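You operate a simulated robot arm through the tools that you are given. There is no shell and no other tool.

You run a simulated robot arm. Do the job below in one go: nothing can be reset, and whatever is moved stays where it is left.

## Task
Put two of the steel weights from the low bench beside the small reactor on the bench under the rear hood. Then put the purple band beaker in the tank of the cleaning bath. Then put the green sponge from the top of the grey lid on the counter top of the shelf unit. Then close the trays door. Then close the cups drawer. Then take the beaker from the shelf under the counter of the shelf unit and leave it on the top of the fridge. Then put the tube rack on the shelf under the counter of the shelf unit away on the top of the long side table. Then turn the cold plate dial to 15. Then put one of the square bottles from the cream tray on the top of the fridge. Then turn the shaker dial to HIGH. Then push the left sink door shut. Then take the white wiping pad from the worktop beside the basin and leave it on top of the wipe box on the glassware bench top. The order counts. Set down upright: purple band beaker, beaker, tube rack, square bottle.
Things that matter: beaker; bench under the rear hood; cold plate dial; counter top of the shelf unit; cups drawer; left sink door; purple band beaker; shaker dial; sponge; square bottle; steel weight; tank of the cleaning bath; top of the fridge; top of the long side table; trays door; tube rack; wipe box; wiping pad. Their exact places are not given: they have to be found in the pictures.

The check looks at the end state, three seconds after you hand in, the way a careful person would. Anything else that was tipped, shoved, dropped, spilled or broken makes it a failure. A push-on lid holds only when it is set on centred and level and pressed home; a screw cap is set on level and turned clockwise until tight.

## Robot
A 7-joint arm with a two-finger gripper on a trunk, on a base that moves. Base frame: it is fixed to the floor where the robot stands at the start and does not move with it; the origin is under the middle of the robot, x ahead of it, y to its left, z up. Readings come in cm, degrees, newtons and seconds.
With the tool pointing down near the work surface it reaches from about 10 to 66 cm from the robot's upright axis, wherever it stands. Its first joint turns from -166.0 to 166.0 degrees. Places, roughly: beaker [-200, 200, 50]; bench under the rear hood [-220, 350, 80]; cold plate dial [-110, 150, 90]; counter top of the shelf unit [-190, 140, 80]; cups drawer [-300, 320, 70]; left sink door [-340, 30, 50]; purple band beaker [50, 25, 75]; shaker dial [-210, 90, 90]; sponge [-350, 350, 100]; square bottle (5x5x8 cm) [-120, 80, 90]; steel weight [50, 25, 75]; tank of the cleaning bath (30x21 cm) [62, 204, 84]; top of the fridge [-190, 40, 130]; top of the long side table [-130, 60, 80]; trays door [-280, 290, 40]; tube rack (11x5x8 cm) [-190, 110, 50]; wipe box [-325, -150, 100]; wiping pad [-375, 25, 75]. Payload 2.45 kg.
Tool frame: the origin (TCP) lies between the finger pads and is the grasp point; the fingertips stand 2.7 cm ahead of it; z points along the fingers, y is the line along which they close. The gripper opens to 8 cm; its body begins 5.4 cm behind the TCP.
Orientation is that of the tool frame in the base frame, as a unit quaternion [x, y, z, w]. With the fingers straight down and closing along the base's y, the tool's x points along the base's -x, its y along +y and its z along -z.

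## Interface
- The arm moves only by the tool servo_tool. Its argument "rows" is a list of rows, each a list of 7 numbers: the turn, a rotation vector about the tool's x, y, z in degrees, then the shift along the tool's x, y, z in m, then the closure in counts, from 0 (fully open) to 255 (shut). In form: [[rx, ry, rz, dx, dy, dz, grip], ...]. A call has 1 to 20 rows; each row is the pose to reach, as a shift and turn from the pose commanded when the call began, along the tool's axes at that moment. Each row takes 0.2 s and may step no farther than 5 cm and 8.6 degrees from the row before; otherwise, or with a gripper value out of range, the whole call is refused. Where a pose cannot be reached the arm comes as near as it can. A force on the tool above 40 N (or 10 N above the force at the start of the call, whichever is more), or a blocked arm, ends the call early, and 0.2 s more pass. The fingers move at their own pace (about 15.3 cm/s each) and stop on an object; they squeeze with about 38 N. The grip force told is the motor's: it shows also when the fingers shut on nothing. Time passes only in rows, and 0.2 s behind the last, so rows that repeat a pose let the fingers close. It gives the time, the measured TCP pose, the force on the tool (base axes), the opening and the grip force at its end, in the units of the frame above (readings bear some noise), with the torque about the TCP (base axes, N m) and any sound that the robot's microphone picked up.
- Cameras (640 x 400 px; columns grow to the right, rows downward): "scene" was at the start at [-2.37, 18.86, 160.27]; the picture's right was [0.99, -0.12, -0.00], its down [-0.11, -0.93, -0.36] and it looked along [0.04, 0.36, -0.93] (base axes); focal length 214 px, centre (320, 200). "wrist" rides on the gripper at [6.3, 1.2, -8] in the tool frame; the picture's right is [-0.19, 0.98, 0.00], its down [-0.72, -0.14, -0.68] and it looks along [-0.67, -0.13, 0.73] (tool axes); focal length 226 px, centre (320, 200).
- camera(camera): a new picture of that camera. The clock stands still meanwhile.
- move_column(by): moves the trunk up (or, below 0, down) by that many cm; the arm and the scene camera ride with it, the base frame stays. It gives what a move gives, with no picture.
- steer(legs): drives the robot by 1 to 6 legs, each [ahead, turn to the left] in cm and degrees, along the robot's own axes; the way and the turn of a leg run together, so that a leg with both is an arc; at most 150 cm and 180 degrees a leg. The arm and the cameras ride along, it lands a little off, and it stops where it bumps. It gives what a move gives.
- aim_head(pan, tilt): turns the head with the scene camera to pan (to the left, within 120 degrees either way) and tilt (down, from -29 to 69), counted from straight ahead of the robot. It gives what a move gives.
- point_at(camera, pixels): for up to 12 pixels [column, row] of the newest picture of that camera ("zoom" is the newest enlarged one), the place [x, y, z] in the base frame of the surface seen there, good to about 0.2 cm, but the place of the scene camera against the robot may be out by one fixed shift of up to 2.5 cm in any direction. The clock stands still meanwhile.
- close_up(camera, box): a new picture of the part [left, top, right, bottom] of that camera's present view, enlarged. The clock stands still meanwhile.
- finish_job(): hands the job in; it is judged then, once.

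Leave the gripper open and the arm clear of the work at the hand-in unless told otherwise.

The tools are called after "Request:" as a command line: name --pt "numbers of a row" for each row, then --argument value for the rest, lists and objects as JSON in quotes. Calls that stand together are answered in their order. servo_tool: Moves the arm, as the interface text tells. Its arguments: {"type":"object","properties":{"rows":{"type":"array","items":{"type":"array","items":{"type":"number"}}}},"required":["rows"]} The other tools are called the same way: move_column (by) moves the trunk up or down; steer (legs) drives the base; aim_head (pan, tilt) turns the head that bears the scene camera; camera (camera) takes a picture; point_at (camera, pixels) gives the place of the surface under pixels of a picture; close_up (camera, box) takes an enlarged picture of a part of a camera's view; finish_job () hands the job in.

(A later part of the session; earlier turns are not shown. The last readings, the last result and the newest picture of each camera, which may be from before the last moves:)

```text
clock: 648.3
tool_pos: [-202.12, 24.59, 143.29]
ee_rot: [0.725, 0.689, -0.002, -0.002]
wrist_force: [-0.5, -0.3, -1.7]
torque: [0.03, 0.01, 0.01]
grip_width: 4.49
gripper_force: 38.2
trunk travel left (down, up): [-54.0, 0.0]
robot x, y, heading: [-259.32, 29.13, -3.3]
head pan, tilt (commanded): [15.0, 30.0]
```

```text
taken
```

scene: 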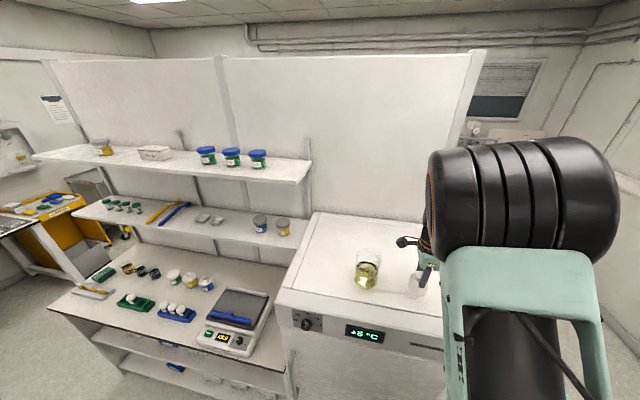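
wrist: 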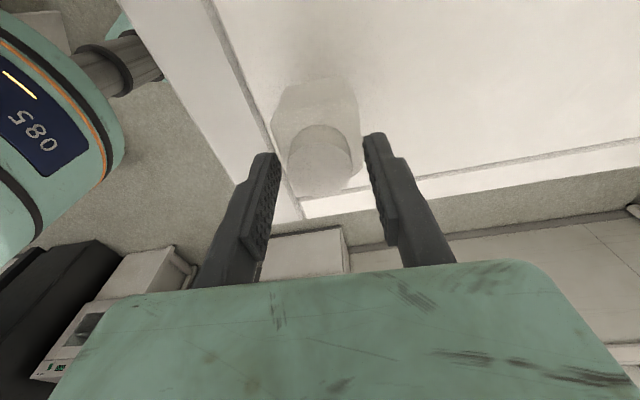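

Well over the top, clear of the beaker. I lower it: first 2.8 cm, then by millimetres.

Request:
servo_tool --pt "0 0 0 0 0 0.008 255" --pt "0 0 0 0 0 0.016 255" --pt "0 0 0 0 0 0.022 255" --pt "0 0 0 0 0 0.026 255"

Request:
servo_tool --pt "0 0 0 0 0 0.0015 255" --pt "0 0 0 0 0 0.003 255"

Request:
servo_tool --pt "0 0 0 0 0 0.0015 255" --pt "0 0 0 0 0 0.003 255"

```text
clock: 649.3
tool_pos: [-202.25, 24.45, 140.65]
ee_rot: [0.725, 0.689, -0.002, -0.002]
wrist_force: [-0.3, 0.3, -1.2]
torque: [0.03, 0.03, -0.01]
grip_width: 4.5
gripper_force: 38.5
trunk travel left (down, up): [-54.0, 0.0]
robot x, y, heading: [-259.48, 29.38, -3.1]
head pan, tilt (commanded): [15.0, 30.0]
```

```text
clock: 649.9
tool_pos: [-202.25, 24.54, 140.4]
ee_rot: [0.725, 0.689, -0.003, -0.002]
wrist_force: [-0.1, 0.4, -1.0]
torque: [0.02, 0.01, 0.03]
grip_width: 4.5
gripper_force: 37.9
trunk travel left (down, up): [-54.0, 0.0]
robot x, y, heading: [-259.38, 29.33, -3.3]
head pan, tilt (commanded): [15.0, 30.0]
```

```text
clock: 650.5
tool_pos: [-202.31, 24.49, 140.14]
ee_rot: [0.726, 0.688, -0.001, -0.003]
wrist_force: [0.2, -0.5, -2.3]
torque: [-0.04, -0.03, 0.02]
grip_width: 4.53
gripper_force: 38.1
trunk travel left (down, up): [-54.0, 0.0]
robot x, y, heading: [-259.35, 29.02, -3.0]
head pan, tilt (commanded): [15.0, 30.0]
```

Request:
servo_tool --pt "0 0 0 0 0 0.0015 255" --pt "0 0 0 0 0 0.0025 255"

Request:
servo_tool --pt "0 0 0 0 0 0.0015 255" --pt "0 0 0 0 0 0.0025 255"

```text
clock: 651.1
tool_pos: [-202.16, 24.51, 139.87]
ee_rot: [0.725, 0.689, -0.001, -0.001]
wrist_force: [0.5, -0.7, 3.8]
torque: [0.0, -0.2, 0.02]
grip_width: 4.53
gripper_force: 38.1
trunk travel left (down, up): [-54.0, 0.0]
robot x, y, heading: [-259.48, 29.25, -3.2]
head pan, tilt (commanded): [15.0, 30.0]
```

```text
clock: 651.7
tool_pos: [-202.23, 24.58, 139.84]
ee_rot: [0.726, 0.688, 0.001, 0.0]
wrist_force: [2.0, -1.8, 27.8]
torque: [-0.06, 0.18, 0.03]
grip_width: 4.52
gripper_force: 37.9
trunk travel left (down, up): [-54.0, 0.0]
robot x, y, heading: [-259.27, 29.02, -3.4]
head pan, tilt (commanded): [15.0, 30.0]
```

Firm contact. I ease up 2 mm, open and rise straight up.

Request:
servo_tool --pt "0 0 0 0 0 -0.0022 255" --pt "0 0 0 0 0 -0.0022 100" --pt "0 0 0 0 0 -0.0022 70" --pt "0 0 0 0 0 -0.0022 60" --pt "0 0 0 0 0 -0.015 60" --pt "0 0 0 0 0 -0.035 60" --pt "0 0 0 0 0 -0.06 60"

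Request:
camera --camera "wrist"

Request:
camera --camera "scene"

```text
clock: 653.3
tool_pos: [-202.28, 24.59, 145.72]
ee_rot: [0.725, 0.689, -0.003, -0.002]
wrist_force: [-0.3, 0.1, 0.0]
torque: [0.0, -0.01, -0.05]
grip_width: 6.11
gripper_force: 0.0
trunk travel left (down, up): [-54.0, 0.0]
robot x, y, heading: [-259.05, 29.23, -3.2]
head pan, tilt (commanded): [15.0, 30.0]
```

```text
taken
```

wrist: 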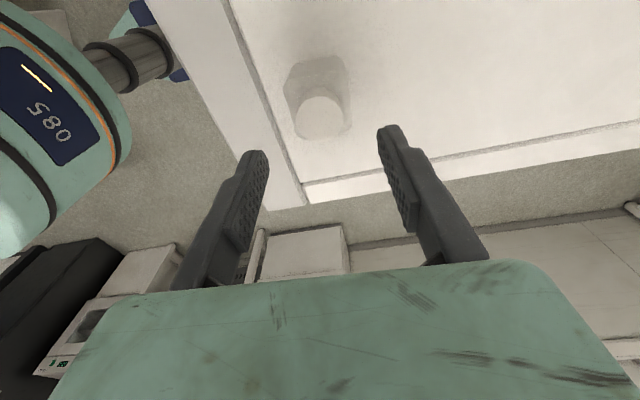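

```text
taken
```

scene: 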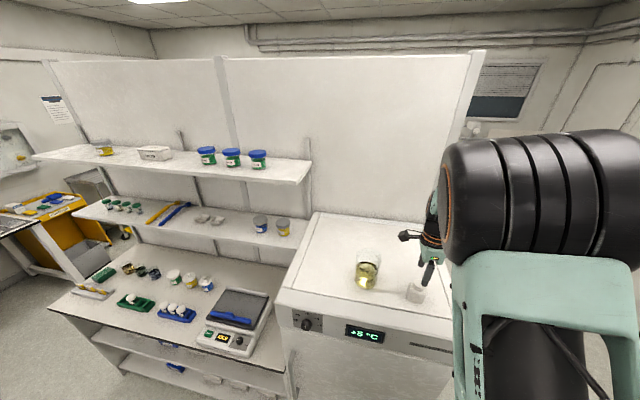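

The bottle stands by the beaker on the fridge. Next the shaker dial. I retract, back off, and move along to face the shaker.

Request:
servo_tool --pt "0 0 0 0 -0.03 -0.01 60" --pt "0 0 0 0 -0.07 -0.02 60" --pt "0 0 0 0 -0.11 -0.02 60" --pt "0 0 0 0 -0.14 -0.02 60"

Request:
steer --legs '[[-13, 0], [0, 92], [62, 0], [0, -89]]'

Request:
aim_head --pan 0 --tilt 45

Request:
camera --camera "scene"

```text
clock: 654.3
tool_pos: [-216.14, 25.51, 147.88]
ee_rot: [0.725, 0.689, -0.001, -0.002]
wrist_force: [-0.8, 0.8, -0.4]
torque: [0.0, 0.0, 0.01]
grip_width: 6.1
gripper_force: 0.1
trunk travel left (down, up): [-54.0, 0.0]
robot x, y, heading: [-259.31, 29.32, -3.0]
head pan, tilt (commanded): [15.0, 30.0]
```

```text
clock: 666.5
tool_pos: [-225.67, 88.94, 147.74]
ee_rot: [0.718, 0.696, -0.002, -0.002]
wrist_force: [0.9, -0.1, 0.5]
torque: [-0.01, 0.01, -0.02]
grip_width: 6.1
gripper_force: 0.1
trunk travel left (down, up): [-54.0, 0.0]
robot x, y, heading: [-269.27, 91.74, -1.8]
head pan, tilt (commanded): [15.0, 30.0]
```

```text
clock: 667.3
tool_pos: [-225.68, 89.09, 147.68]
ee_rot: [0.717, 0.697, -0.001, -0.002]
wrist_force: [-0.6, -0.2, -0.8]
torque: [0.02, 0.0, -0.02]
grip_width: 6.13
gripper_force: 0.0
trunk travel left (down, up): [-54.0, 0.0]
robot x, y, heading: [-269.36, 91.82, -1.9]
head pan, tilt (commanded): [0.0, 45.0]
```

```text
taken
```

scene: 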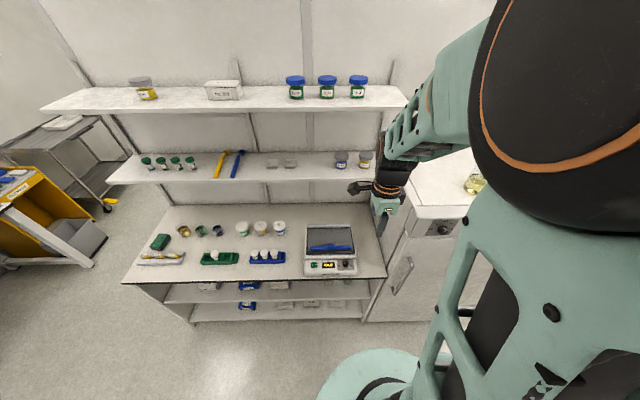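

Request:
close_up --camera "scene" --box '[295, 220, 375, 285]'

Request:
point_at --camera "scene" --pixels '[[346, 264], [348, 268], [330, 266], [312, 266], [330, 246], [330, 235], [355, 270], [306, 258], [355, 255], [340, 275], [308, 228], [352, 228]]'

```text
6.15 times, centred on (335, 252) of scene
```

zoom: 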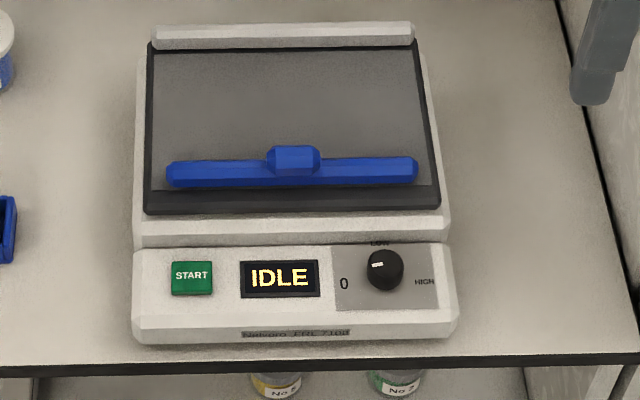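

```text
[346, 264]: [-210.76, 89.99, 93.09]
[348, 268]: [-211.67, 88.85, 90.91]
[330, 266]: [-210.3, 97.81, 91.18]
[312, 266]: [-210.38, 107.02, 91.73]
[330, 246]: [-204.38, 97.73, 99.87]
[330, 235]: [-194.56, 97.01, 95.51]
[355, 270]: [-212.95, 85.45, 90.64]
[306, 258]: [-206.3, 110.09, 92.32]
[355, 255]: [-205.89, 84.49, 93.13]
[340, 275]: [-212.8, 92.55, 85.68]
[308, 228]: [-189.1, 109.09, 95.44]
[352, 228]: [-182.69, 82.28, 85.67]
```

The dial is on the shaker's sloped front panel near (-211, 89.5): "0" left, "LOW" top, "HIGH" right; the pointer is at 0, so it needs a 180° clockwise turn. I lower the trunk and turn the gripper back by 90°.

Request:
move_column --by -25

Request:
servo_tool --pt "0 0 -8 0 0 0 80" --pt "0 0 -16 0 0 0 80" --pt "0 0 -24 0 0 0 80" --pt "0 0 -32 0 0 0 80" --pt "0 0 -40 0 0 0 80" --pt "0 0 -48 0 0 0 80" --pt "0 0 -56 0 0 0 80" --pt "0 0 -64 0 0 0 80" --pt "0 0 -72 0 0 0 80" --pt "0 0 -80 0 0 0 80" --pt "0 0 -88 0 0 0 80" --pt "0 0 -92 0 0 0 80"

Request:
camera --camera "wrist"

```text
clock: 669.9
tool_pos: [-225.65, 88.89, 122.85]
ee_rot: [0.717, 0.697, -0.001, -0.001]
wrist_force: [-0.9, -1.0, -0.6]
torque: [-0.03, -0.02, 0.01]
grip_width: 6.13
gripper_force: 0.0
trunk travel left (down, up): [-29.0, 25.0]
robot x, y, heading: [-269.16, 91.68, -1.6]
head pan, tilt (commanded): [0.0, 45.0]
```

```text
clock: 672.5
tool_pos: [-225.72, 88.99, 122.78]
ee_rot: [-0.003, 1.0, 0.0, -0.003]
wrist_force: [-0.3, 0.7, -0.3]
torque: [0.02, -0.03, -0.01]
grip_width: 5.48
gripper_force: 0.2
trunk travel left (down, up): [-29.0, 25.0]
robot x, y, heading: [-268.92, 92.08, -1.8]
head pan, tilt (commanded): [0.0, 45.0]
```

```text
taken
```

wrist: 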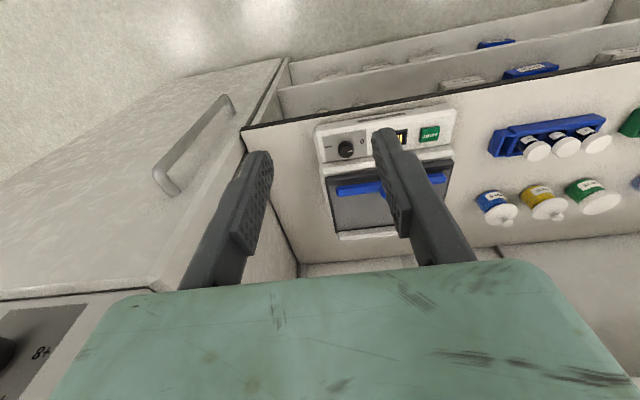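

Request:
servo_tool --pt "0 0 0 0 0 0.04 80" --pt "0 0 0 -0.02 0 0.08 80" --pt "0 0 0 -0.05 0.002 0.12 80" --pt "0 0 0 -0.08 0.004 0.155 80" --pt "0 0 0 -0.1 0.005 0.185 80"

Request:
camera --camera "wrist"

Request:
close_up --camera "wrist" --box '[240, 40, 400, 160]'

```text
clock: 673.6
tool_pos: [-215.73, 89.44, 104.33]
ee_rot: [-0.002, 1.0, 0.0, -0.002]
wrist_force: [0.0, 0.8, 0.1]
torque: [-0.01, 0.0, 0.01]
grip_width: 5.51
gripper_force: 0.2
trunk travel left (down, up): [-29.0, 25.0]
robot x, y, heading: [-269.08, 91.54, -1.9]
head pan, tilt (commanded): [0.0, 45.0]
```

```text
taken
```

wrist: 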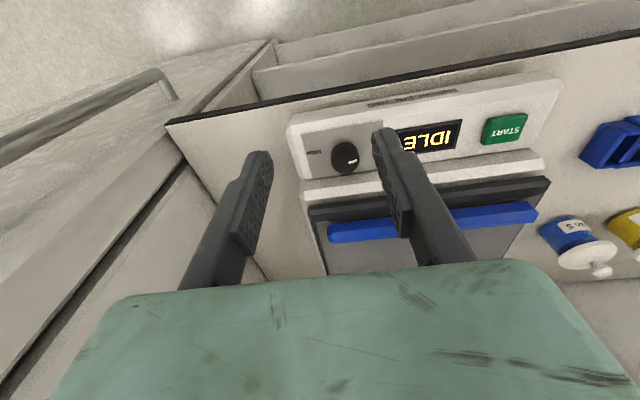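

```text
3.33 times, centred on (320, 100) of wrist
```

zoom: 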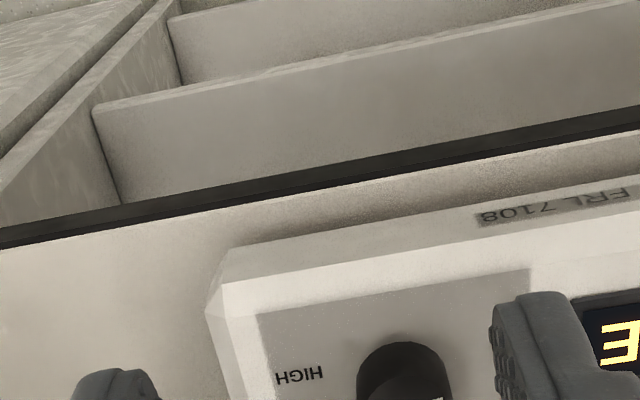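

Request:
close_up --camera "wrist" --box '[290, 110, 400, 200]'

Request:
point_at --camera "wrist" --pixels '[[345, 160], [352, 161], [336, 160], [345, 148], [314, 152], [365, 140], [300, 140], [310, 175], [345, 125], [350, 178], [330, 130], [320, 170]]'

```text
4.44 times, centred on (345, 155) of wrist
```

zoom: 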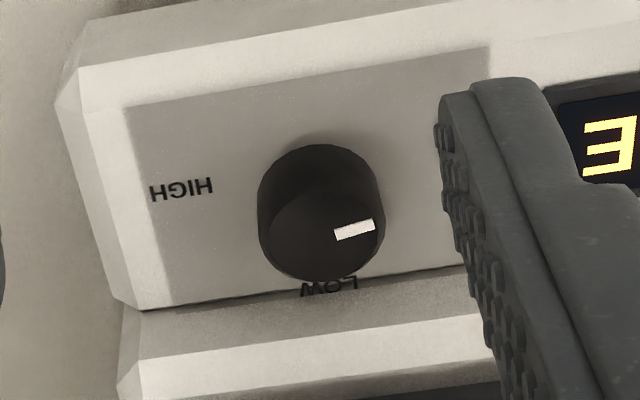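

```text
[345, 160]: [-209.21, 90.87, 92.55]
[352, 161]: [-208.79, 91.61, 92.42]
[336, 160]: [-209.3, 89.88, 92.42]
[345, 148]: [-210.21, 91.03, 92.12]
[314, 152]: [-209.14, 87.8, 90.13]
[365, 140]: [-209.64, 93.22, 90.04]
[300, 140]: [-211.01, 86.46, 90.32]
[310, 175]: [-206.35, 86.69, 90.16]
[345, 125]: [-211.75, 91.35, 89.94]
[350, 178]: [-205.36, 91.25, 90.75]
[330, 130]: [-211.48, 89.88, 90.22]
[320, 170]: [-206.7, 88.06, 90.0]
```

The panel is level (z≈90.1) and the knob's axis is near (-209.1, 90.85), top 92.5, 3 cm wide. I check the blue bar behind it for clearance.

Request:
point_at --camera "wrist" --pixels '[[360, 232], [340, 225], [440, 220], [330, 212], [350, 195], [360, 240], [320, 205], [500, 210]]'

```text
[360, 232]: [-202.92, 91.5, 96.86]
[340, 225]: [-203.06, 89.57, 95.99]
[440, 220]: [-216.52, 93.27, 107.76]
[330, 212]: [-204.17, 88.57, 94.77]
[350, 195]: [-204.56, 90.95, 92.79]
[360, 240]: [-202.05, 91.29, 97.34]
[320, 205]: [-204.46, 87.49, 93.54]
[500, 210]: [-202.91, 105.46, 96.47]
```

The bar's top is 97.3 at x≥-203; the palm will stay above it. I move over the knob, turning the gripper to -45°, opening 4.4 cm.

Request:
servo_tool --pt "0 0 -8 -0.012 0.003 0.0 115" --pt "0 0 -16 -0.025 0.006 0.01 115" --pt "0 0 -24 -0.04 0.009 0.02 115" --pt "0 0 -32 -0.055 0.012 0.03 115" --pt "0 0 -40 -0.066 0.014 0.045 115" --pt "0 0 -45 -0.066 0.0141 0.06 115"

Request:
camera --camera "wrist"

Request:
close_up --camera "wrist" --box '[260, 40, 400, 150]'

```text
clock: 675.0
tool_pos: [-209.29, 90.87, 98.18]
ee_rot: [-0.386, 0.923, 0.001, -0.002]
wrist_force: [-0.2, 0.3, -0.3]
torque: [-0.02, 0.01, -0.01]
grip_width: 4.37
gripper_force: 0.0
trunk travel left (down, up): [-29.0, 25.0]
robot x, y, heading: [-269.03, 91.85, -1.7]
head pan, tilt (commanded): [0.0, 45.0]
```

```text
taken
```

wrist: 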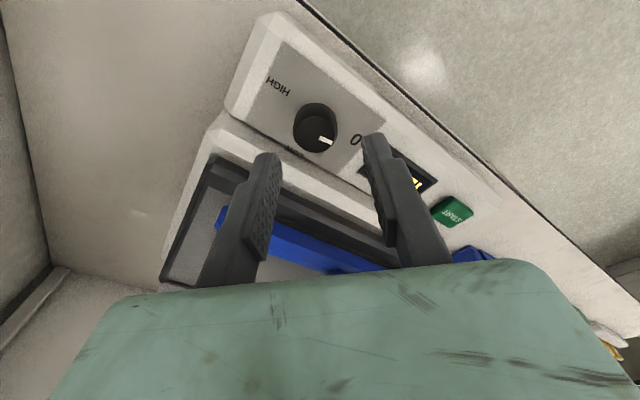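

```text
3.64 times, centred on (330, 95) of wrist
```

zoom: 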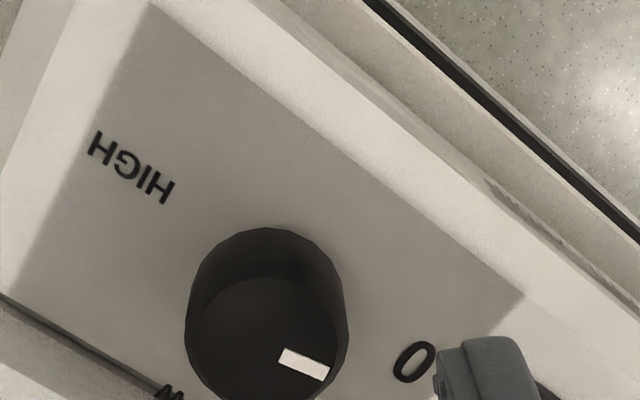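

Request:
point_at --camera "wrist" --pixels '[[296, 130], [335, 128], [316, 116], [316, 150], [322, 140], [310, 135], [328, 140], [279, 87], [355, 139], [292, 150]]'

```text
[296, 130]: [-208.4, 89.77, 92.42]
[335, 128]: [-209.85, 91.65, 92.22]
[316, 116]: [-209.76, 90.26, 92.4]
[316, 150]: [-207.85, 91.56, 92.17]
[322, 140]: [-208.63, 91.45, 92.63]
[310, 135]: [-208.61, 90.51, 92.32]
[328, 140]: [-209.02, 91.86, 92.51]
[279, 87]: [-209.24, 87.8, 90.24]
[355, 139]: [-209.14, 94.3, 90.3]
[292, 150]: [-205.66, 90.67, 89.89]
```

Centred on (-208.97, 90.81). I lower around the knob, close, and look at the pointer.

Request:
servo_tool --pt "0 0 0 -0.0018 -0.0025 0.015 115" --pt "0 0 0 -0.0018 -0.0025 0.03 115" --pt "0 0 0 -0.0018 -0.0025 0.042 115" --pt "0 0 0 -0.0018 -0.0025 0.0485 115" --pt "0 0 0 -0.0018 -0.0025 0.0485 150" --pt "0 0 0 -0.0018 -0.0025 0.0485 180" --pt "0 0 0 -0.0018 -0.0025 0.0485 255" --pt "0 0 0 -0.0018 -0.0025 0.0485 255"

Request:
camera --camera "wrist"

Request:
close_up --camera "wrist" --box '[240, 90, 400, 220]'

```text
clock: 676.9
tool_pos: [-208.81, 90.76, 93.26]
ee_rot: [-0.385, 0.923, 0.001, -0.003]
wrist_force: [8.8, -9.9, -5.6]
torque: [-0.4, -0.85, -0.05]
grip_width: 2.96
gripper_force: 45.1
trunk travel left (down, up): [-29.0, 25.0]
robot x, y, heading: [-269.46, 91.67, -1.9]
head pan, tilt (commanded): [0.0, 45.0]
```

```text
taken
```

wrist: 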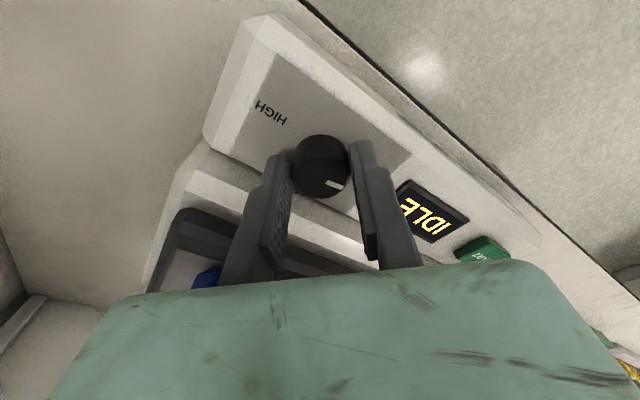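

```text
3.08 times, centred on (320, 155) of wrist
```

zoom: 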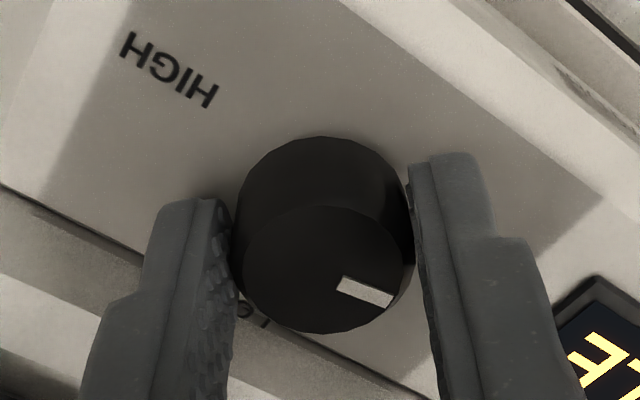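

Gripped (2.96 cm), slightly off centre; I correct by 2 mm and turn clockwise by 90°.

Request:
servo_tool --pt "0 0 0 0 -0.002 0 255" --pt "0 0 8 0 -0.002 0 255" --pt "0 0 16 0 -0.002 0 255" --pt "0 0 24 0 -0.002 0 255" --pt "0 0 32 0 -0.002 0 255" --pt "0 0 40 0 -0.002 0 255" --pt "0 0 48 0 -0.002 0 255" --pt "0 0 56 0 -0.002 0 255" --pt "0 0 64 0 -0.002 0 255" --pt "0 0 72 0 -0.002 0 255" --pt "0 0 80 0 -0.002 0 255" --pt "0 0 88 0 -0.002 0 255" --pt "0 0 90 0 -0.002 0 255"

Request:
camera --camera "wrist"

Request:
close_up --camera "wrist" --box '[240, 90, 400, 220]'

```text
clock: 679.6
tool_pos: [-208.82, 91.1, 93.38]
ee_rot: [0.381, 0.925, 0.0, -0.004]
wrist_force: [-11.9, 20.3, -18.8]
torque: [0.98, 0.31, 0.0]
grip_width: 2.95
gripper_force: 45.1
trunk travel left (down, up): [-29.0, 25.0]
robot x, y, heading: [-269.26, 91.71, -1.8]
head pan, tilt (commanded): [0.0, 45.0]
```

```text
taken
```

wrist: 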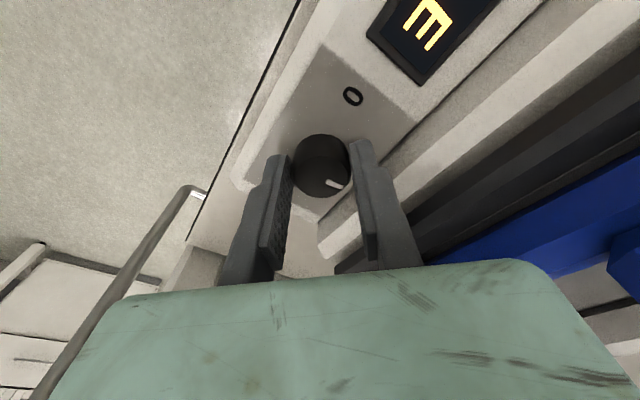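

```text
3.08 times, centred on (320, 155) of wrist
```

zoom: 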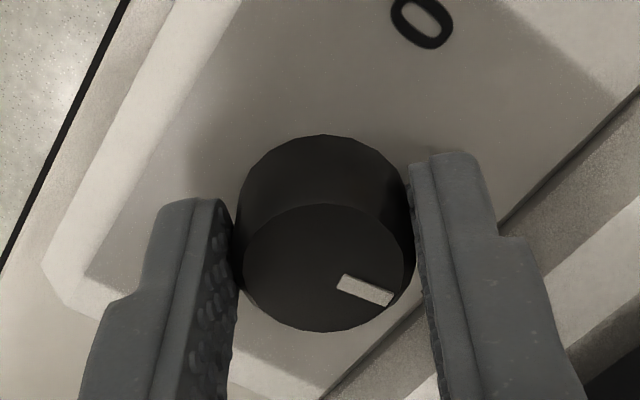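

The knob turned a full 90° to LOW. I continue clockwise by 45° more in the same grip, easing the side load.

Request:
servo_tool --pt "0 0 0 0.002 0 -0.001 255" --pt "0 0 8 0.002 0 -0.001 255" --pt "0 0 16 0.002 0 -0.001 255" --pt "0 0 24 0.002 0 -0.001 255" --pt "0 0 32 0.002 0 -0.001 255" --pt "0 0 40 0.002 0 -0.001 255" --pt "0 0 45 0.002 0 -0.001 255"

Request:
close_up --camera "wrist" --box '[240, 90, 400, 220]'

```text
clock: 681.2
tool_pos: [-208.66, 91.15, 93.34]
ee_rot: [0.706, 0.708, -0.001, -0.002]
wrist_force: [12.3, 15.8, -20.0]
torque: [0.5, -0.58, 0.01]
grip_width: 2.93
gripper_force: 45.2
trunk travel left (down, up): [-29.0, 25.0]
robot x, y, heading: [-269.21, 91.88, -1.8]
head pan, tilt (commanded): [0.0, 45.0]
```

```text
3.08 times, centred on (320, 155) of wrist
```

zoom: 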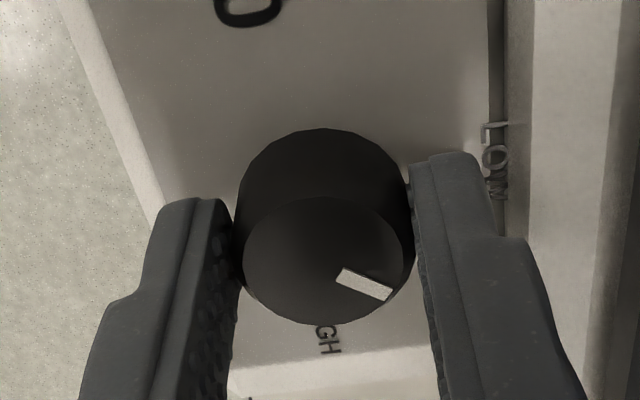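

135° done. I try the last 45° in the same grip.

Request:
servo_tool --pt "0 0 8 0 0.0 0 255" --pt "0 0 16 0 0.0 0 255" --pt "0 0 24 0 0.0 0 255" --pt "0 0 32 0 0.0 0 255" --pt "0 0 40 0 0.0 0 255" --pt "0 0 45 0 0.0 0 255" --pt "0 0 45 0 0.0 0 255"

Request:
close_up --camera "wrist" --box '[240, 90, 400, 220]'

```text
clock: 682.9
tool_pos: [-208.66, 90.82, 93.32]
ee_rot: [0.923, 0.384, -0.002, 0.001]
wrist_force: [29.0, 7.5, 6.6]
torque: [-0.39, 0.1, -0.01]
grip_width: 2.9
gripper_force: 45.0
trunk travel left (down, up): [-29.0, 25.0]
robot x, y, heading: [-269.0, 92.02, -2.0]
head pan, tilt (commanded): [0.0, 45.0]
```

```text
3.08 times, centred on (320, 155) of wrist
```

zoom: 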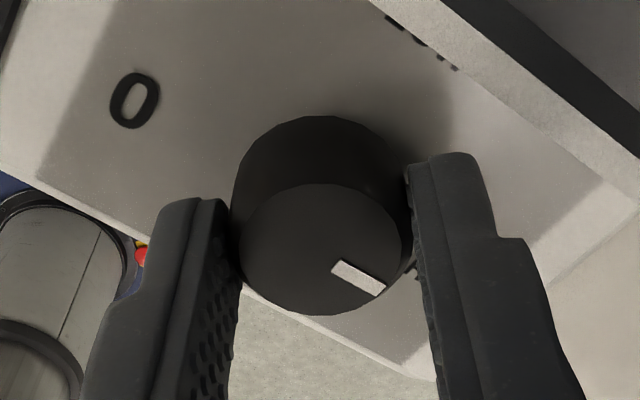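

The hand turned the full 180°. I open, rise straight up, and check the pointer.

Request:
servo_tool --pt "0 0 0 0 0 0 150" --pt "0 0 0 0 0 0 130" --pt "0 0 0 0 0 0 115" --pt "0 0 0 0 0 0 115" --pt "0 0 0 0 0 -0.02 115" --pt "0 0 0 0 0 -0.05 115" --pt "0 0 0 0 0 -0.09 115"

Request:
camera --camera "wrist"

Request:
close_up --camera "wrist" --box '[240, 30, 400, 150]'

```text
clock: 684.5
tool_pos: [-208.96, 91.0, 102.52]
ee_rot: [0.923, 0.385, -0.003, -0.002]
wrist_force: [0.2, -1.3, 0.3]
torque: [0.03, -0.02, 0.0]
grip_width: 4.38
gripper_force: 0.1
trunk travel left (down, up): [-29.0, 25.0]
robot x, y, heading: [-269.1, 92.14, -2.1]
head pan, tilt (commanded): [0.0, 45.0]
```

```text
taken
```

wrist: 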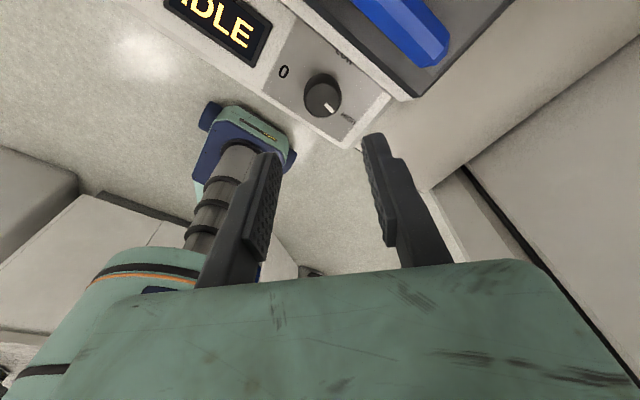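

```text
3.33 times, centred on (320, 90) of wrist
```

zoom: 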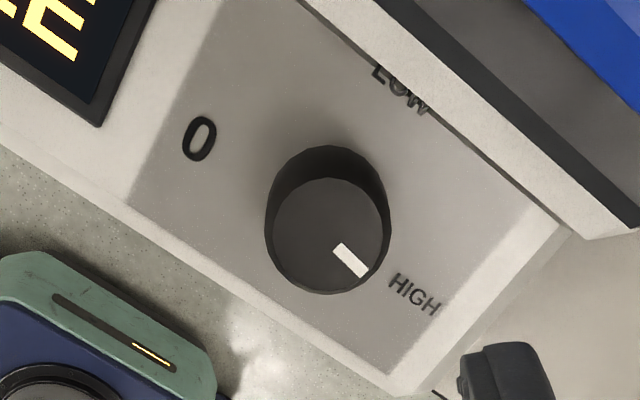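

The pointer is at HIGH. Next the left sink door. I retract the arm, turn the gripper back, and drive round to face the sink.

Request:
servo_tool --pt "0 0 0 -0.02 -0.02 -0.03 255" --pt "0 0 0 -0.05 -0.05 -0.05 255" --pt "0 0 0 -0.08 -0.08 -0.06 255" --pt "0 0 0 -0.1 -0.1 -0.06 255"

Request:
servo_tool --pt "0 0 -8 0 0 0 255" --pt "0 0 -16 0 0 0 255" --pt "0 0 -24 0 0 0 255" --pt "0 0 -32 0 0 0 255" --pt "0 0 -40 0 0 0 255" --pt "0 0 -48 0 0 0 255" --pt "0 0 -56 0 0 0 255" --pt "0 0 -64 0 0 0 255" --pt "0 0 -72 0 0 0 255" --pt "0 0 -80 0 0 0 255" --pt "0 0 -88 0 0 0 255" --pt "0 0 -96 0 0 0 255" --pt "0 0 -104 0 0 0 255" --pt "0 0 -112 0 0 0 255" --pt "0 0 -120 0 0 0 255" --pt "0 0 -128 0 0 0 255" --pt "0 0 -135 0 0 0 255"

Request:
steer --legs '[[0, -88], [40, 0], [0, -90]]'

Request:
aim_head --pan 0 --tilt 45

Request:
camera --camera "scene"

```text
clock: 685.5
tool_pos: [-223.12, 90.9, 108.41]
ee_rot: [0.923, 0.385, -0.001, 0.0]
wrist_force: [0.3, -1.0, -0.1]
torque: [0.0, -0.01, -0.01]
grip_width: 0.02
gripper_force: 29.5
trunk travel left (down, up): [-29.0, 25.0]
robot x, y, heading: [-269.18, 91.79, -1.8]
head pan, tilt (commanded): [0.0, 45.0]
```

```text
clock: 689.0
tool_pos: [-222.94, 90.98, 108.55]
ee_rot: [-0.003, 1.0, 0.001, -0.002]
wrist_force: [-0.8, -0.3, -0.2]
torque: [0.0, -0.04, -0.01]
grip_width: 0.0
gripper_force: 29.3
trunk travel left (down, up): [-29.0, 25.0]
robot x, y, heading: [-269.29, 91.86, -2.0]
head pan, tilt (commanded): [0.0, 45.0]
```

```text
clock: 699.2
tool_pos: [-315.06, 49.27, 108.55]
ee_rot: [0.999, 0.04, 0.003, 0.0]
wrist_force: [0.4, 0.0, 0.3]
torque: [0.01, 0.0, -0.01]
grip_width: 0.02
gripper_force: 29.6
trunk travel left (down, up): [-29.0, 25.0]
robot x, y, heading: [-269.31, 51.91, -177.5]
head pan, tilt (commanded): [0.0, 45.0]
```

```text
clock: 699.8
tool_pos: [-315.14, 49.33, 108.52]
ee_rot: [0.999, 0.04, 0.002, 0.0]
wrist_force: [0.3, -0.5, 0.2]
torque: [0.04, 0.0, 0.03]
grip_width: 0.0
gripper_force: 29.7
trunk travel left (down, up): [-29.0, 25.0]
robot x, y, heading: [-269.35, 52.08, -177.4]
head pan, tilt (commanded): [0.0, 45.0]
```

```text
taken
```

scene: 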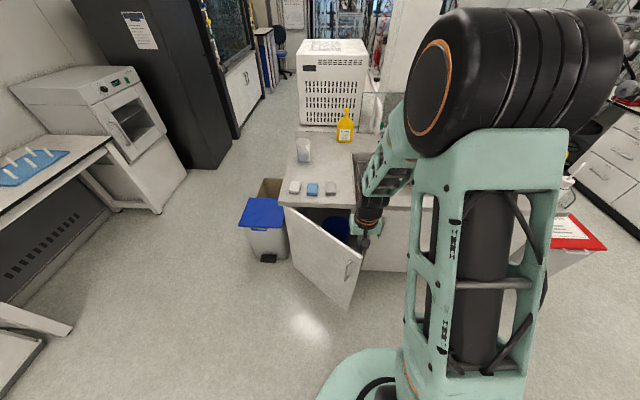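

Request:
close_up --camera "scene" --box '[260, 160, 440, 320]'

Request:
point_at --camera "scene" --pixels '[[359, 242], [349, 304], [350, 268], [289, 210], [325, 228], [330, 265], [296, 188], [313, 189], [331, 190], [370, 255], [400, 255], [285, 204]]'

```text
2.50 times, centred on (350, 240) of scene
```

zoom: 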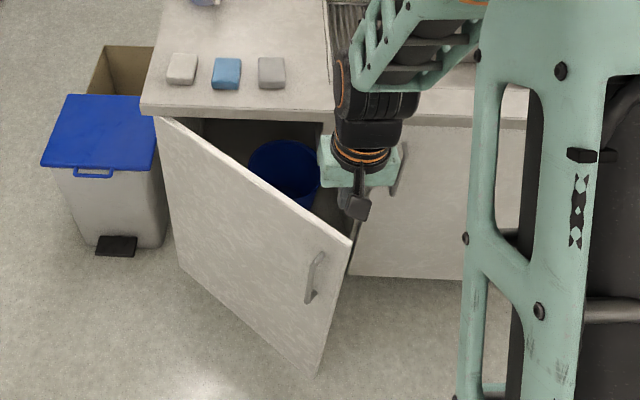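

```text
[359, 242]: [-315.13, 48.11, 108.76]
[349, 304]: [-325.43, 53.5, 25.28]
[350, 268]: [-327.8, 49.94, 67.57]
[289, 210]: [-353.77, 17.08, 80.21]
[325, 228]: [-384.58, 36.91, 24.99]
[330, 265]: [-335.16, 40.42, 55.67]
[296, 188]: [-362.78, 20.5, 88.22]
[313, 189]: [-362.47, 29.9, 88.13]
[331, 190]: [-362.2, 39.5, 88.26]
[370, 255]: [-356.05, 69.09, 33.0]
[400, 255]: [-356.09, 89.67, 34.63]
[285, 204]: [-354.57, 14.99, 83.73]
```

The sink door is open 38°, hinge at (-354.3, 15.5), handle near its free edge at z≈68. The pads lie on the worktop. I lower the trunk, pitch the closed fingers forward and go down in front of the door.

Request:
move_column --by -20

Request:
servo_tool --pt "0 -7.2 0 -0.005 0.008 0.02 255" --pt "0 -14.4 0 -0.01 0.016 0.05 255" --pt "0 -21.6 0 -0.02 0.024 0.09 255" --pt "0 -28.8 0 -0.03 0.032 0.13 255" --pt "0 -36 0 -0.04 0.04 0.17 255" --pt "0 -43.2 0 -0.045 0.048 0.21 255" --pt "0 -50.4 0 -0.05 0.053 0.25 255" --pt "0 -57.6 0 -0.055 0.053 0.29 255" --pt "0 -65 0 -0.06 0.053 0.33 255"

Request:
camera --camera "wrist"

```text
clock: 702.0
tool_pos: [-315.1, 49.39, 88.53]
ee_rot: [0.999, 0.04, 0.001, 0.0]
wrist_force: [0.3, 0.0, 0.3]
torque: [-0.07, 0.01, 0.03]
grip_width: 0.01
gripper_force: 29.8
trunk travel left (down, up): [-9.0, 45.0]
robot x, y, heading: [-269.08, 52.31, -177.5]
head pan, tilt (commanded): [0.0, 45.0]
```

```text
clock: 704.0
tool_pos: [-320.51, 43.44, 55.32]
ee_rot: [0.843, 0.033, -0.536, 0.021]
wrist_force: [-0.3, 0.5, 0.0]
torque: [-0.02, -0.01, -0.01]
grip_width: 0.0
gripper_force: 29.2
trunk travel left (down, up): [-9.0, 45.0]
robot x, y, heading: [-269.2, 52.06, -177.6]
head pan, tilt (commanded): [0.0, 45.0]
```

```text
taken
```

wrist: 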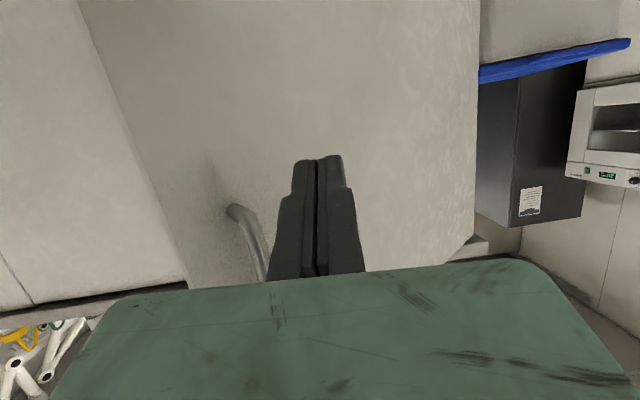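

Request:
point_at --camera "wrist" --pixels '[[236, 212], [260, 265], [320, 100], [200, 200], [420, 150], [150, 180], [100, 200], [300, 140], [130, 100]]'

```text
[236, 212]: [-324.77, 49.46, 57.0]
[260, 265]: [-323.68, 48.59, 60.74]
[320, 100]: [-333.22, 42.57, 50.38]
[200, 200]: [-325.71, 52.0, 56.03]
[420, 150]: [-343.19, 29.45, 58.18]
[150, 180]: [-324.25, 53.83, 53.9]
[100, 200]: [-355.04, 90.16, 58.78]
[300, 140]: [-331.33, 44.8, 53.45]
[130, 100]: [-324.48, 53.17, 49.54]
```

The handle's lower end is at z=57 near y=49; I push further in, at y≈40–46, away from it. I drive 8 cm closer first.

Request:
steer --legs '[[8, 0]]'

```text
clock: 705.0
tool_pos: [-328.56, 43.15, 55.26]
ee_rot: [0.844, 0.032, -0.536, 0.02]
wrist_force: [0.3, 0.0, 0.2]
torque: [-0.04, 0.0, 0.04]
grip_width: 0.0
gripper_force: 29.9
trunk travel left (down, up): [-9.0, 45.0]
robot x, y, heading: [-277.36, 51.83, -177.9]
head pan, tilt (commanded): [0.0, 45.0]
```

I push the door along its arc until closed.

Request:
servo_tool --pt "0 0 0 -0.003 0.034 0.0064 255" --pt "0 0 0 -0.0108 0.0315 0.023 255" --pt "0 0 0 -0.0186 0.0291 0.0397 255" --pt "0 0 0 -0.0276 0.0124 0.0589 255" --pt "0 0 0 -0.0366 -0.0043 0.0781 255" --pt "0 0 0 -0.0469 -0.0167 0.0999 255" --pt "0 0 0 -0.0571 -0.0291 0.1217 255" --pt "0 0 0 -0.0681 -0.0372 0.1452 255" --pt "0 0 0 -0.0791 -0.0452 0.1687 255" --pt "0 0 0 -0.0898 -0.0487 0.1916 255" --pt "0 0 0 -0.096 -0.0505 0.204 255" --pt "0 0 0 -0.1006 -0.0521 0.2145 255" --pt "0 0 0 -0.1019 -0.0521 0.2172 255"

Request:
camera --camera "wrist"

Request:
camera --camera "scene"

```text
clock: 707.8
tool_pos: [-352.69, 46.34, 55.07]
ee_rot: [0.844, 0.033, -0.535, 0.021]
wrist_force: [-0.1, 0.3, -0.1]
torque: [-0.03, -0.01, -0.01]
grip_width: 0.01
gripper_force: 29.7
trunk travel left (down, up): [-9.0, 45.0]
robot x, y, heading: [-276.96, 51.72, -177.7]
head pan, tilt (commanded): [0.0, 45.0]
```

```text
taken
```

wrist: 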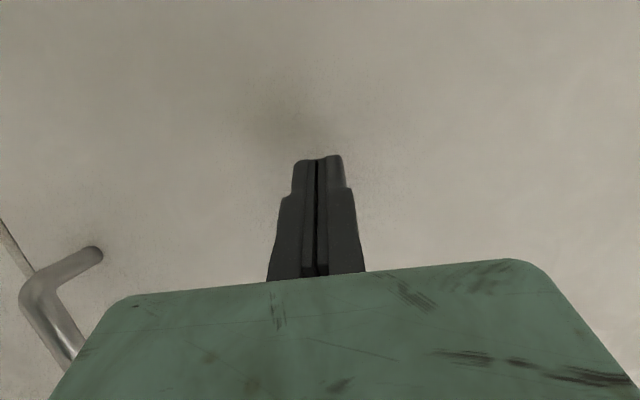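

```text
taken
```

scene: 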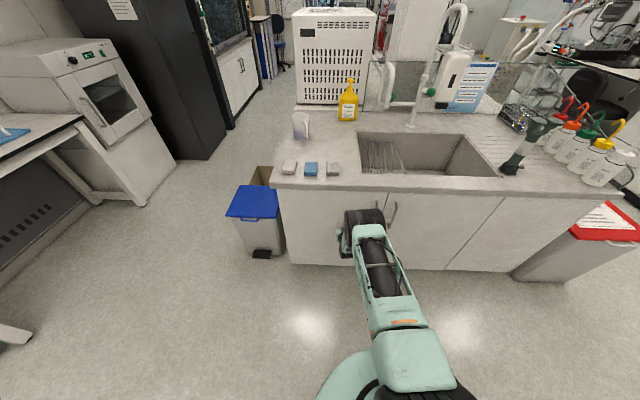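

The door looks shut, but I felt no stop. I measure whether its face is flush with the neighbouring door.

Request:
point_at --camera "wrist" --pixels '[[60, 200], [20, 180], [200, 120], [320, 80], [450, 120], [560, 200], [3, 260], [10, 330], [120, 100]]'

Request:
close_up --camera "scene" --box '[260, 170, 520, 290]'

```text
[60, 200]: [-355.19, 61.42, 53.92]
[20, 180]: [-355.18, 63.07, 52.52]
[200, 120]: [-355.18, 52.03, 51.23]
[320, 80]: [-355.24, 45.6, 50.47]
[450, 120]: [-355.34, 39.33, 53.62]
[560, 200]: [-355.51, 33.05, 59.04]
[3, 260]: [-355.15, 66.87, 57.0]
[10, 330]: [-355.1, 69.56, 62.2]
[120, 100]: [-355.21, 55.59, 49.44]
```

```text
2.46 times, centred on (390, 230) of scene
```

zoom: 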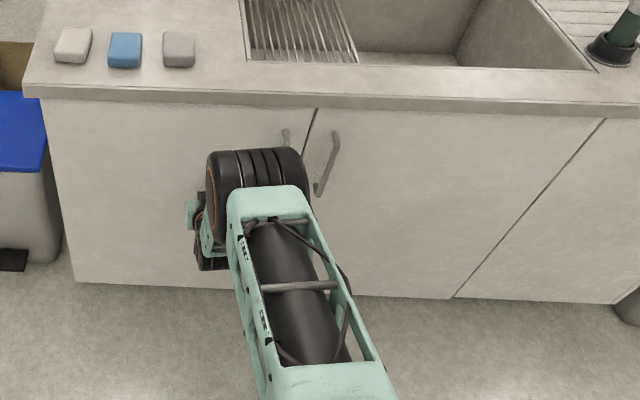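

It is flush (x=-355.2). I press gently a few more millimetres to be sure it is home.

Request:
servo_tool --pt "0 0 0 -0.0013 0 0.0027 255" --pt "0 0 0 -0.0025 0 0.0054 255" --pt "0 0 0 -0.0038 0 0.0081 255"

Request:
servo_tool --pt "0 0 0 0.0085 0 -0.018 255" --pt "0 0 0 0.021 0 -0.045 255" --pt "0 0 0 0.04 0 -0.085 255" --pt "0 0 0 0.06 0 -0.127 255" --pt "0 0 0 0.08 0 -0.17 255"

Request:
camera --camera "wrist"

Request:
point_at --camera "wrist" --pixels '[[150, 150], [230, 120], [250, 60], [400, 120], [200, 180], [100, 150]]'

```text
clock: 708.6
tool_pos: [-353.66, 46.28, 55.17]
ee_rot: [0.844, 0.033, -0.535, 0.021]
wrist_force: [6.0, 0.6, 3.5]
torque: [0.0, 0.02, -0.06]
grip_width: 0.0
gripper_force: 30.4
trunk travel left (down, up): [-9.0, 45.0]
robot x, y, heading: [-276.71, 51.75, -177.7]
head pan, tilt (commanded): [0.0, 45.0]
```

```text
clock: 709.8
tool_pos: [-335.15, 47.74, 55.47]
ee_rot: [0.844, 0.034, -0.536, 0.022]
wrist_force: [0.7, 0.0, -0.2]
torque: [-0.01, -0.02, -0.01]
grip_width: 0.0
gripper_force: 30.3
trunk travel left (down, up): [-9.0, 45.0]
robot x, y, heading: [-276.72, 51.64, -177.5]
head pan, tilt (commanded): [0.0, 45.0]
```

```text
taken
```

wrist: 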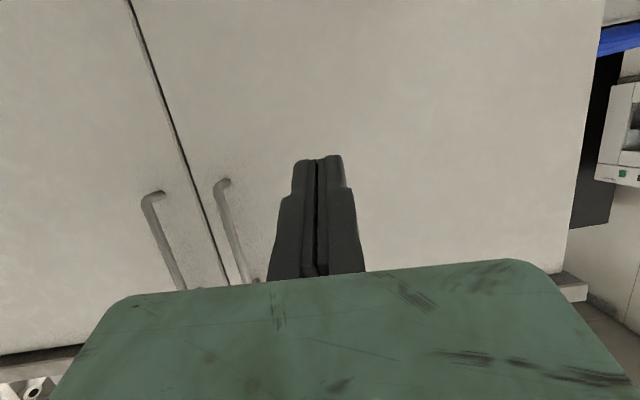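

```text
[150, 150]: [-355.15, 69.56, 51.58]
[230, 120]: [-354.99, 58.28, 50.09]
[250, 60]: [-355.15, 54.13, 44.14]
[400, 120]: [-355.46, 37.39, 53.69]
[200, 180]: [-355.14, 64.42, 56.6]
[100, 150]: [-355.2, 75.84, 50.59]
```

Door shut. Now the white wiping pad. I raise the hand back to pointing down, lift the trunk, and approach the worktop.

Request:
servo_tool --pt "0 7.2 0 -0.031 0 -0.0205 255" --pt "0 14.4 0 -0.062 0 -0.041 255" --pt "0 21.6 0 -0.093 0 -0.0615 255" --pt "0 28.8 0 -0.124 0 -0.082 255" --pt "0 36 0 -0.155 0 -0.1025 255" --pt "0 43.2 0 -0.186 0 -0.123 255" --pt "0 50.4 0 -0.217 0 -0.1435 255" --pt "0 57.6 0 -0.248 0 -0.164 255" --pt "0 65 0 -0.278 0 -0.185 255"

Request:
move_column --by 20

Request:
camera --camera "wrist"

```text
clock: 711.8
tool_pos: [-330.35, 48.47, 88.42]
ee_rot: [0.999, 0.04, 0.004, -0.001]
wrist_force: [-0.2, 0.0, -0.3]
torque: [0.01, 0.01, 0.04]
grip_width: 0.01
gripper_force: 29.4
trunk travel left (down, up): [-9.0, 45.0]
robot x, y, heading: [-276.61, 51.2, -177.4]
head pan, tilt (commanded): [0.0, 45.0]
```

```text
clock: 714.0
tool_pos: [-330.42, 48.48, 108.36]
ee_rot: [0.999, 0.04, 0.003, 0.0]
wrist_force: [0.3, -0.6, 0.3]
torque: [0.03, 0.02, -0.02]
grip_width: 0.02
gripper_force: 29.9
trunk travel left (down, up): [-29.0, 25.0]
robot x, y, heading: [-276.88, 51.57, -177.8]
head pan, tilt (commanded): [0.0, 45.0]
```

```text
taken
```

wrist: 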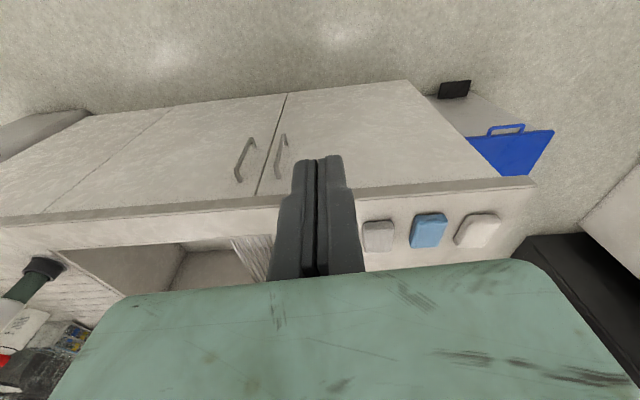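

The pads: grey, blue, and the white one farthest at -y. I shift the robot 28 cm toward -y and approach.

Request:
steer --legs '[[0, 90], [28, 0], [0, -90], [25, 0]]'

Request:
camera --camera "wrist"

```text
clock: 725.2
tool_pos: [-355.05, 22.03, 108.3]
ee_rot: [1.0, 0.026, 0.003, 0.0]
wrist_force: [-0.5, 0.4, 0.7]
torque: [0.03, -0.04, 0.0]
grip_width: 0.0
gripper_force: 29.4
trunk travel left (down, up): [-29.0, 25.0]
robot x, y, heading: [-301.54, 24.13, -179.2]
head pan, tilt (commanded): [0.0, 45.0]
```

```text
taken
```

wrist: 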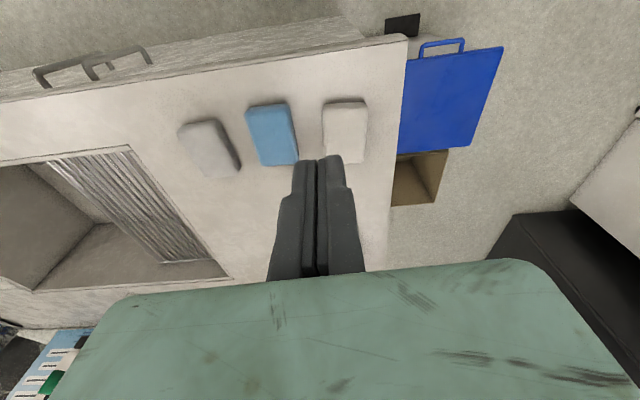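

Request:
close_up --camera "wrist" --box '[170, 80, 410, 200]'

Request:
point_at --camera "wrist" --pixels '[[345, 132], [326, 104], [364, 106], [363, 160], [327, 150], [345, 104], [345, 160], [272, 130], [210, 145], [385, 130], [300, 130], [366, 130]]'

```text
2.67 times, centred on (290, 140) of wrist
```

zoom: 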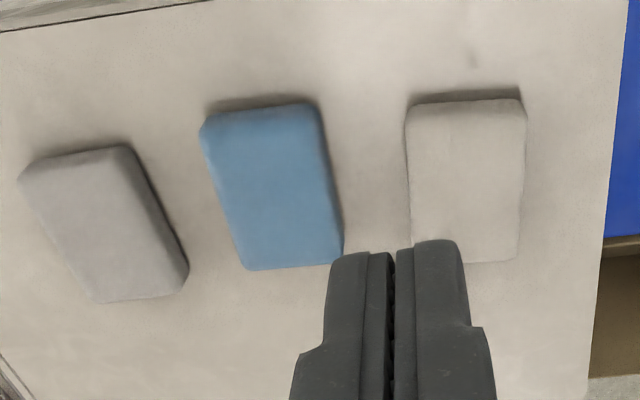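

```text
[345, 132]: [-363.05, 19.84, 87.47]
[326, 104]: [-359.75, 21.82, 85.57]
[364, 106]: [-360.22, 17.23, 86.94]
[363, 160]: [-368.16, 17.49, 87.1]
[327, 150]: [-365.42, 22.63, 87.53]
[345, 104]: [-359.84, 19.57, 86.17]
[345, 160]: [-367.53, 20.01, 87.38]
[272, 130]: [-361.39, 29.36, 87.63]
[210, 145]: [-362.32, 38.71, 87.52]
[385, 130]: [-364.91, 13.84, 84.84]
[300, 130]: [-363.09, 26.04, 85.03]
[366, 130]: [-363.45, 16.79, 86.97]
```

The white pad lies at (-364.0, 19.8), 8.5×5.4×2.6 cm. I drive 3 cm closer, open, move over it and lower.

Request:
steer --legs '[[3, 0]]'

Request:
servo_tool --pt "0 0 0 -0.02 0.006 0.0 40" --pt "0 0 0 -0.04 0.013 0.03 40" --pt "0 0 0 -0.06 0.0195 0.07 40" --pt "0 0 0 -0.06 0.0195 0.11 40" --pt "0 0 0 -0.06 0.0195 0.14 40"

Request:
camera --camera "wrist"

```text
clock: 726.1
tool_pos: [-358.15, 22.09, 108.09]
ee_rot: [1.0, 0.027, 0.003, 0.0]
wrist_force: [-0.2, 0.2, -0.1]
torque: [0.04, -0.06, 0.0]
grip_width: 0.01
gripper_force: 29.9
trunk travel left (down, up): [-29.0, 25.0]
robot x, y, heading: [-304.58, 23.61, -179.0]
head pan, tilt (commanded): [0.0, 45.0]
```

```text
clock: 727.3
tool_pos: [-364.13, 19.83, 94.22]
ee_rot: [1.0, 0.026, 0.002, 0.0]
wrist_force: [0.9, -0.2, 0.4]
torque: [0.0, -0.01, 0.01]
grip_width: 6.73
gripper_force: 0.0
trunk travel left (down, up): [-29.0, 25.0]
robot x, y, heading: [-304.42, 24.18, -179.1]
head pan, tilt (commanded): [0.0, 45.0]
```

```text
taken
```

wrist: 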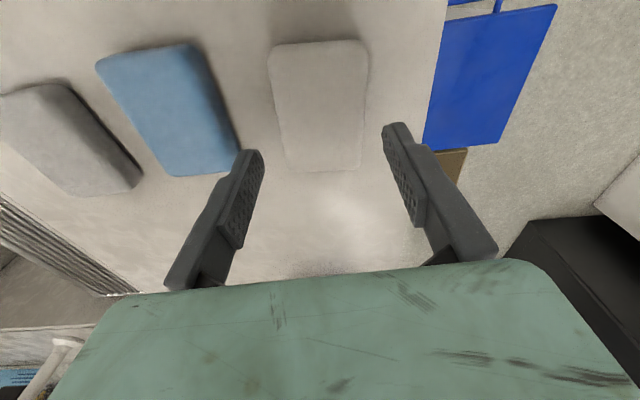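

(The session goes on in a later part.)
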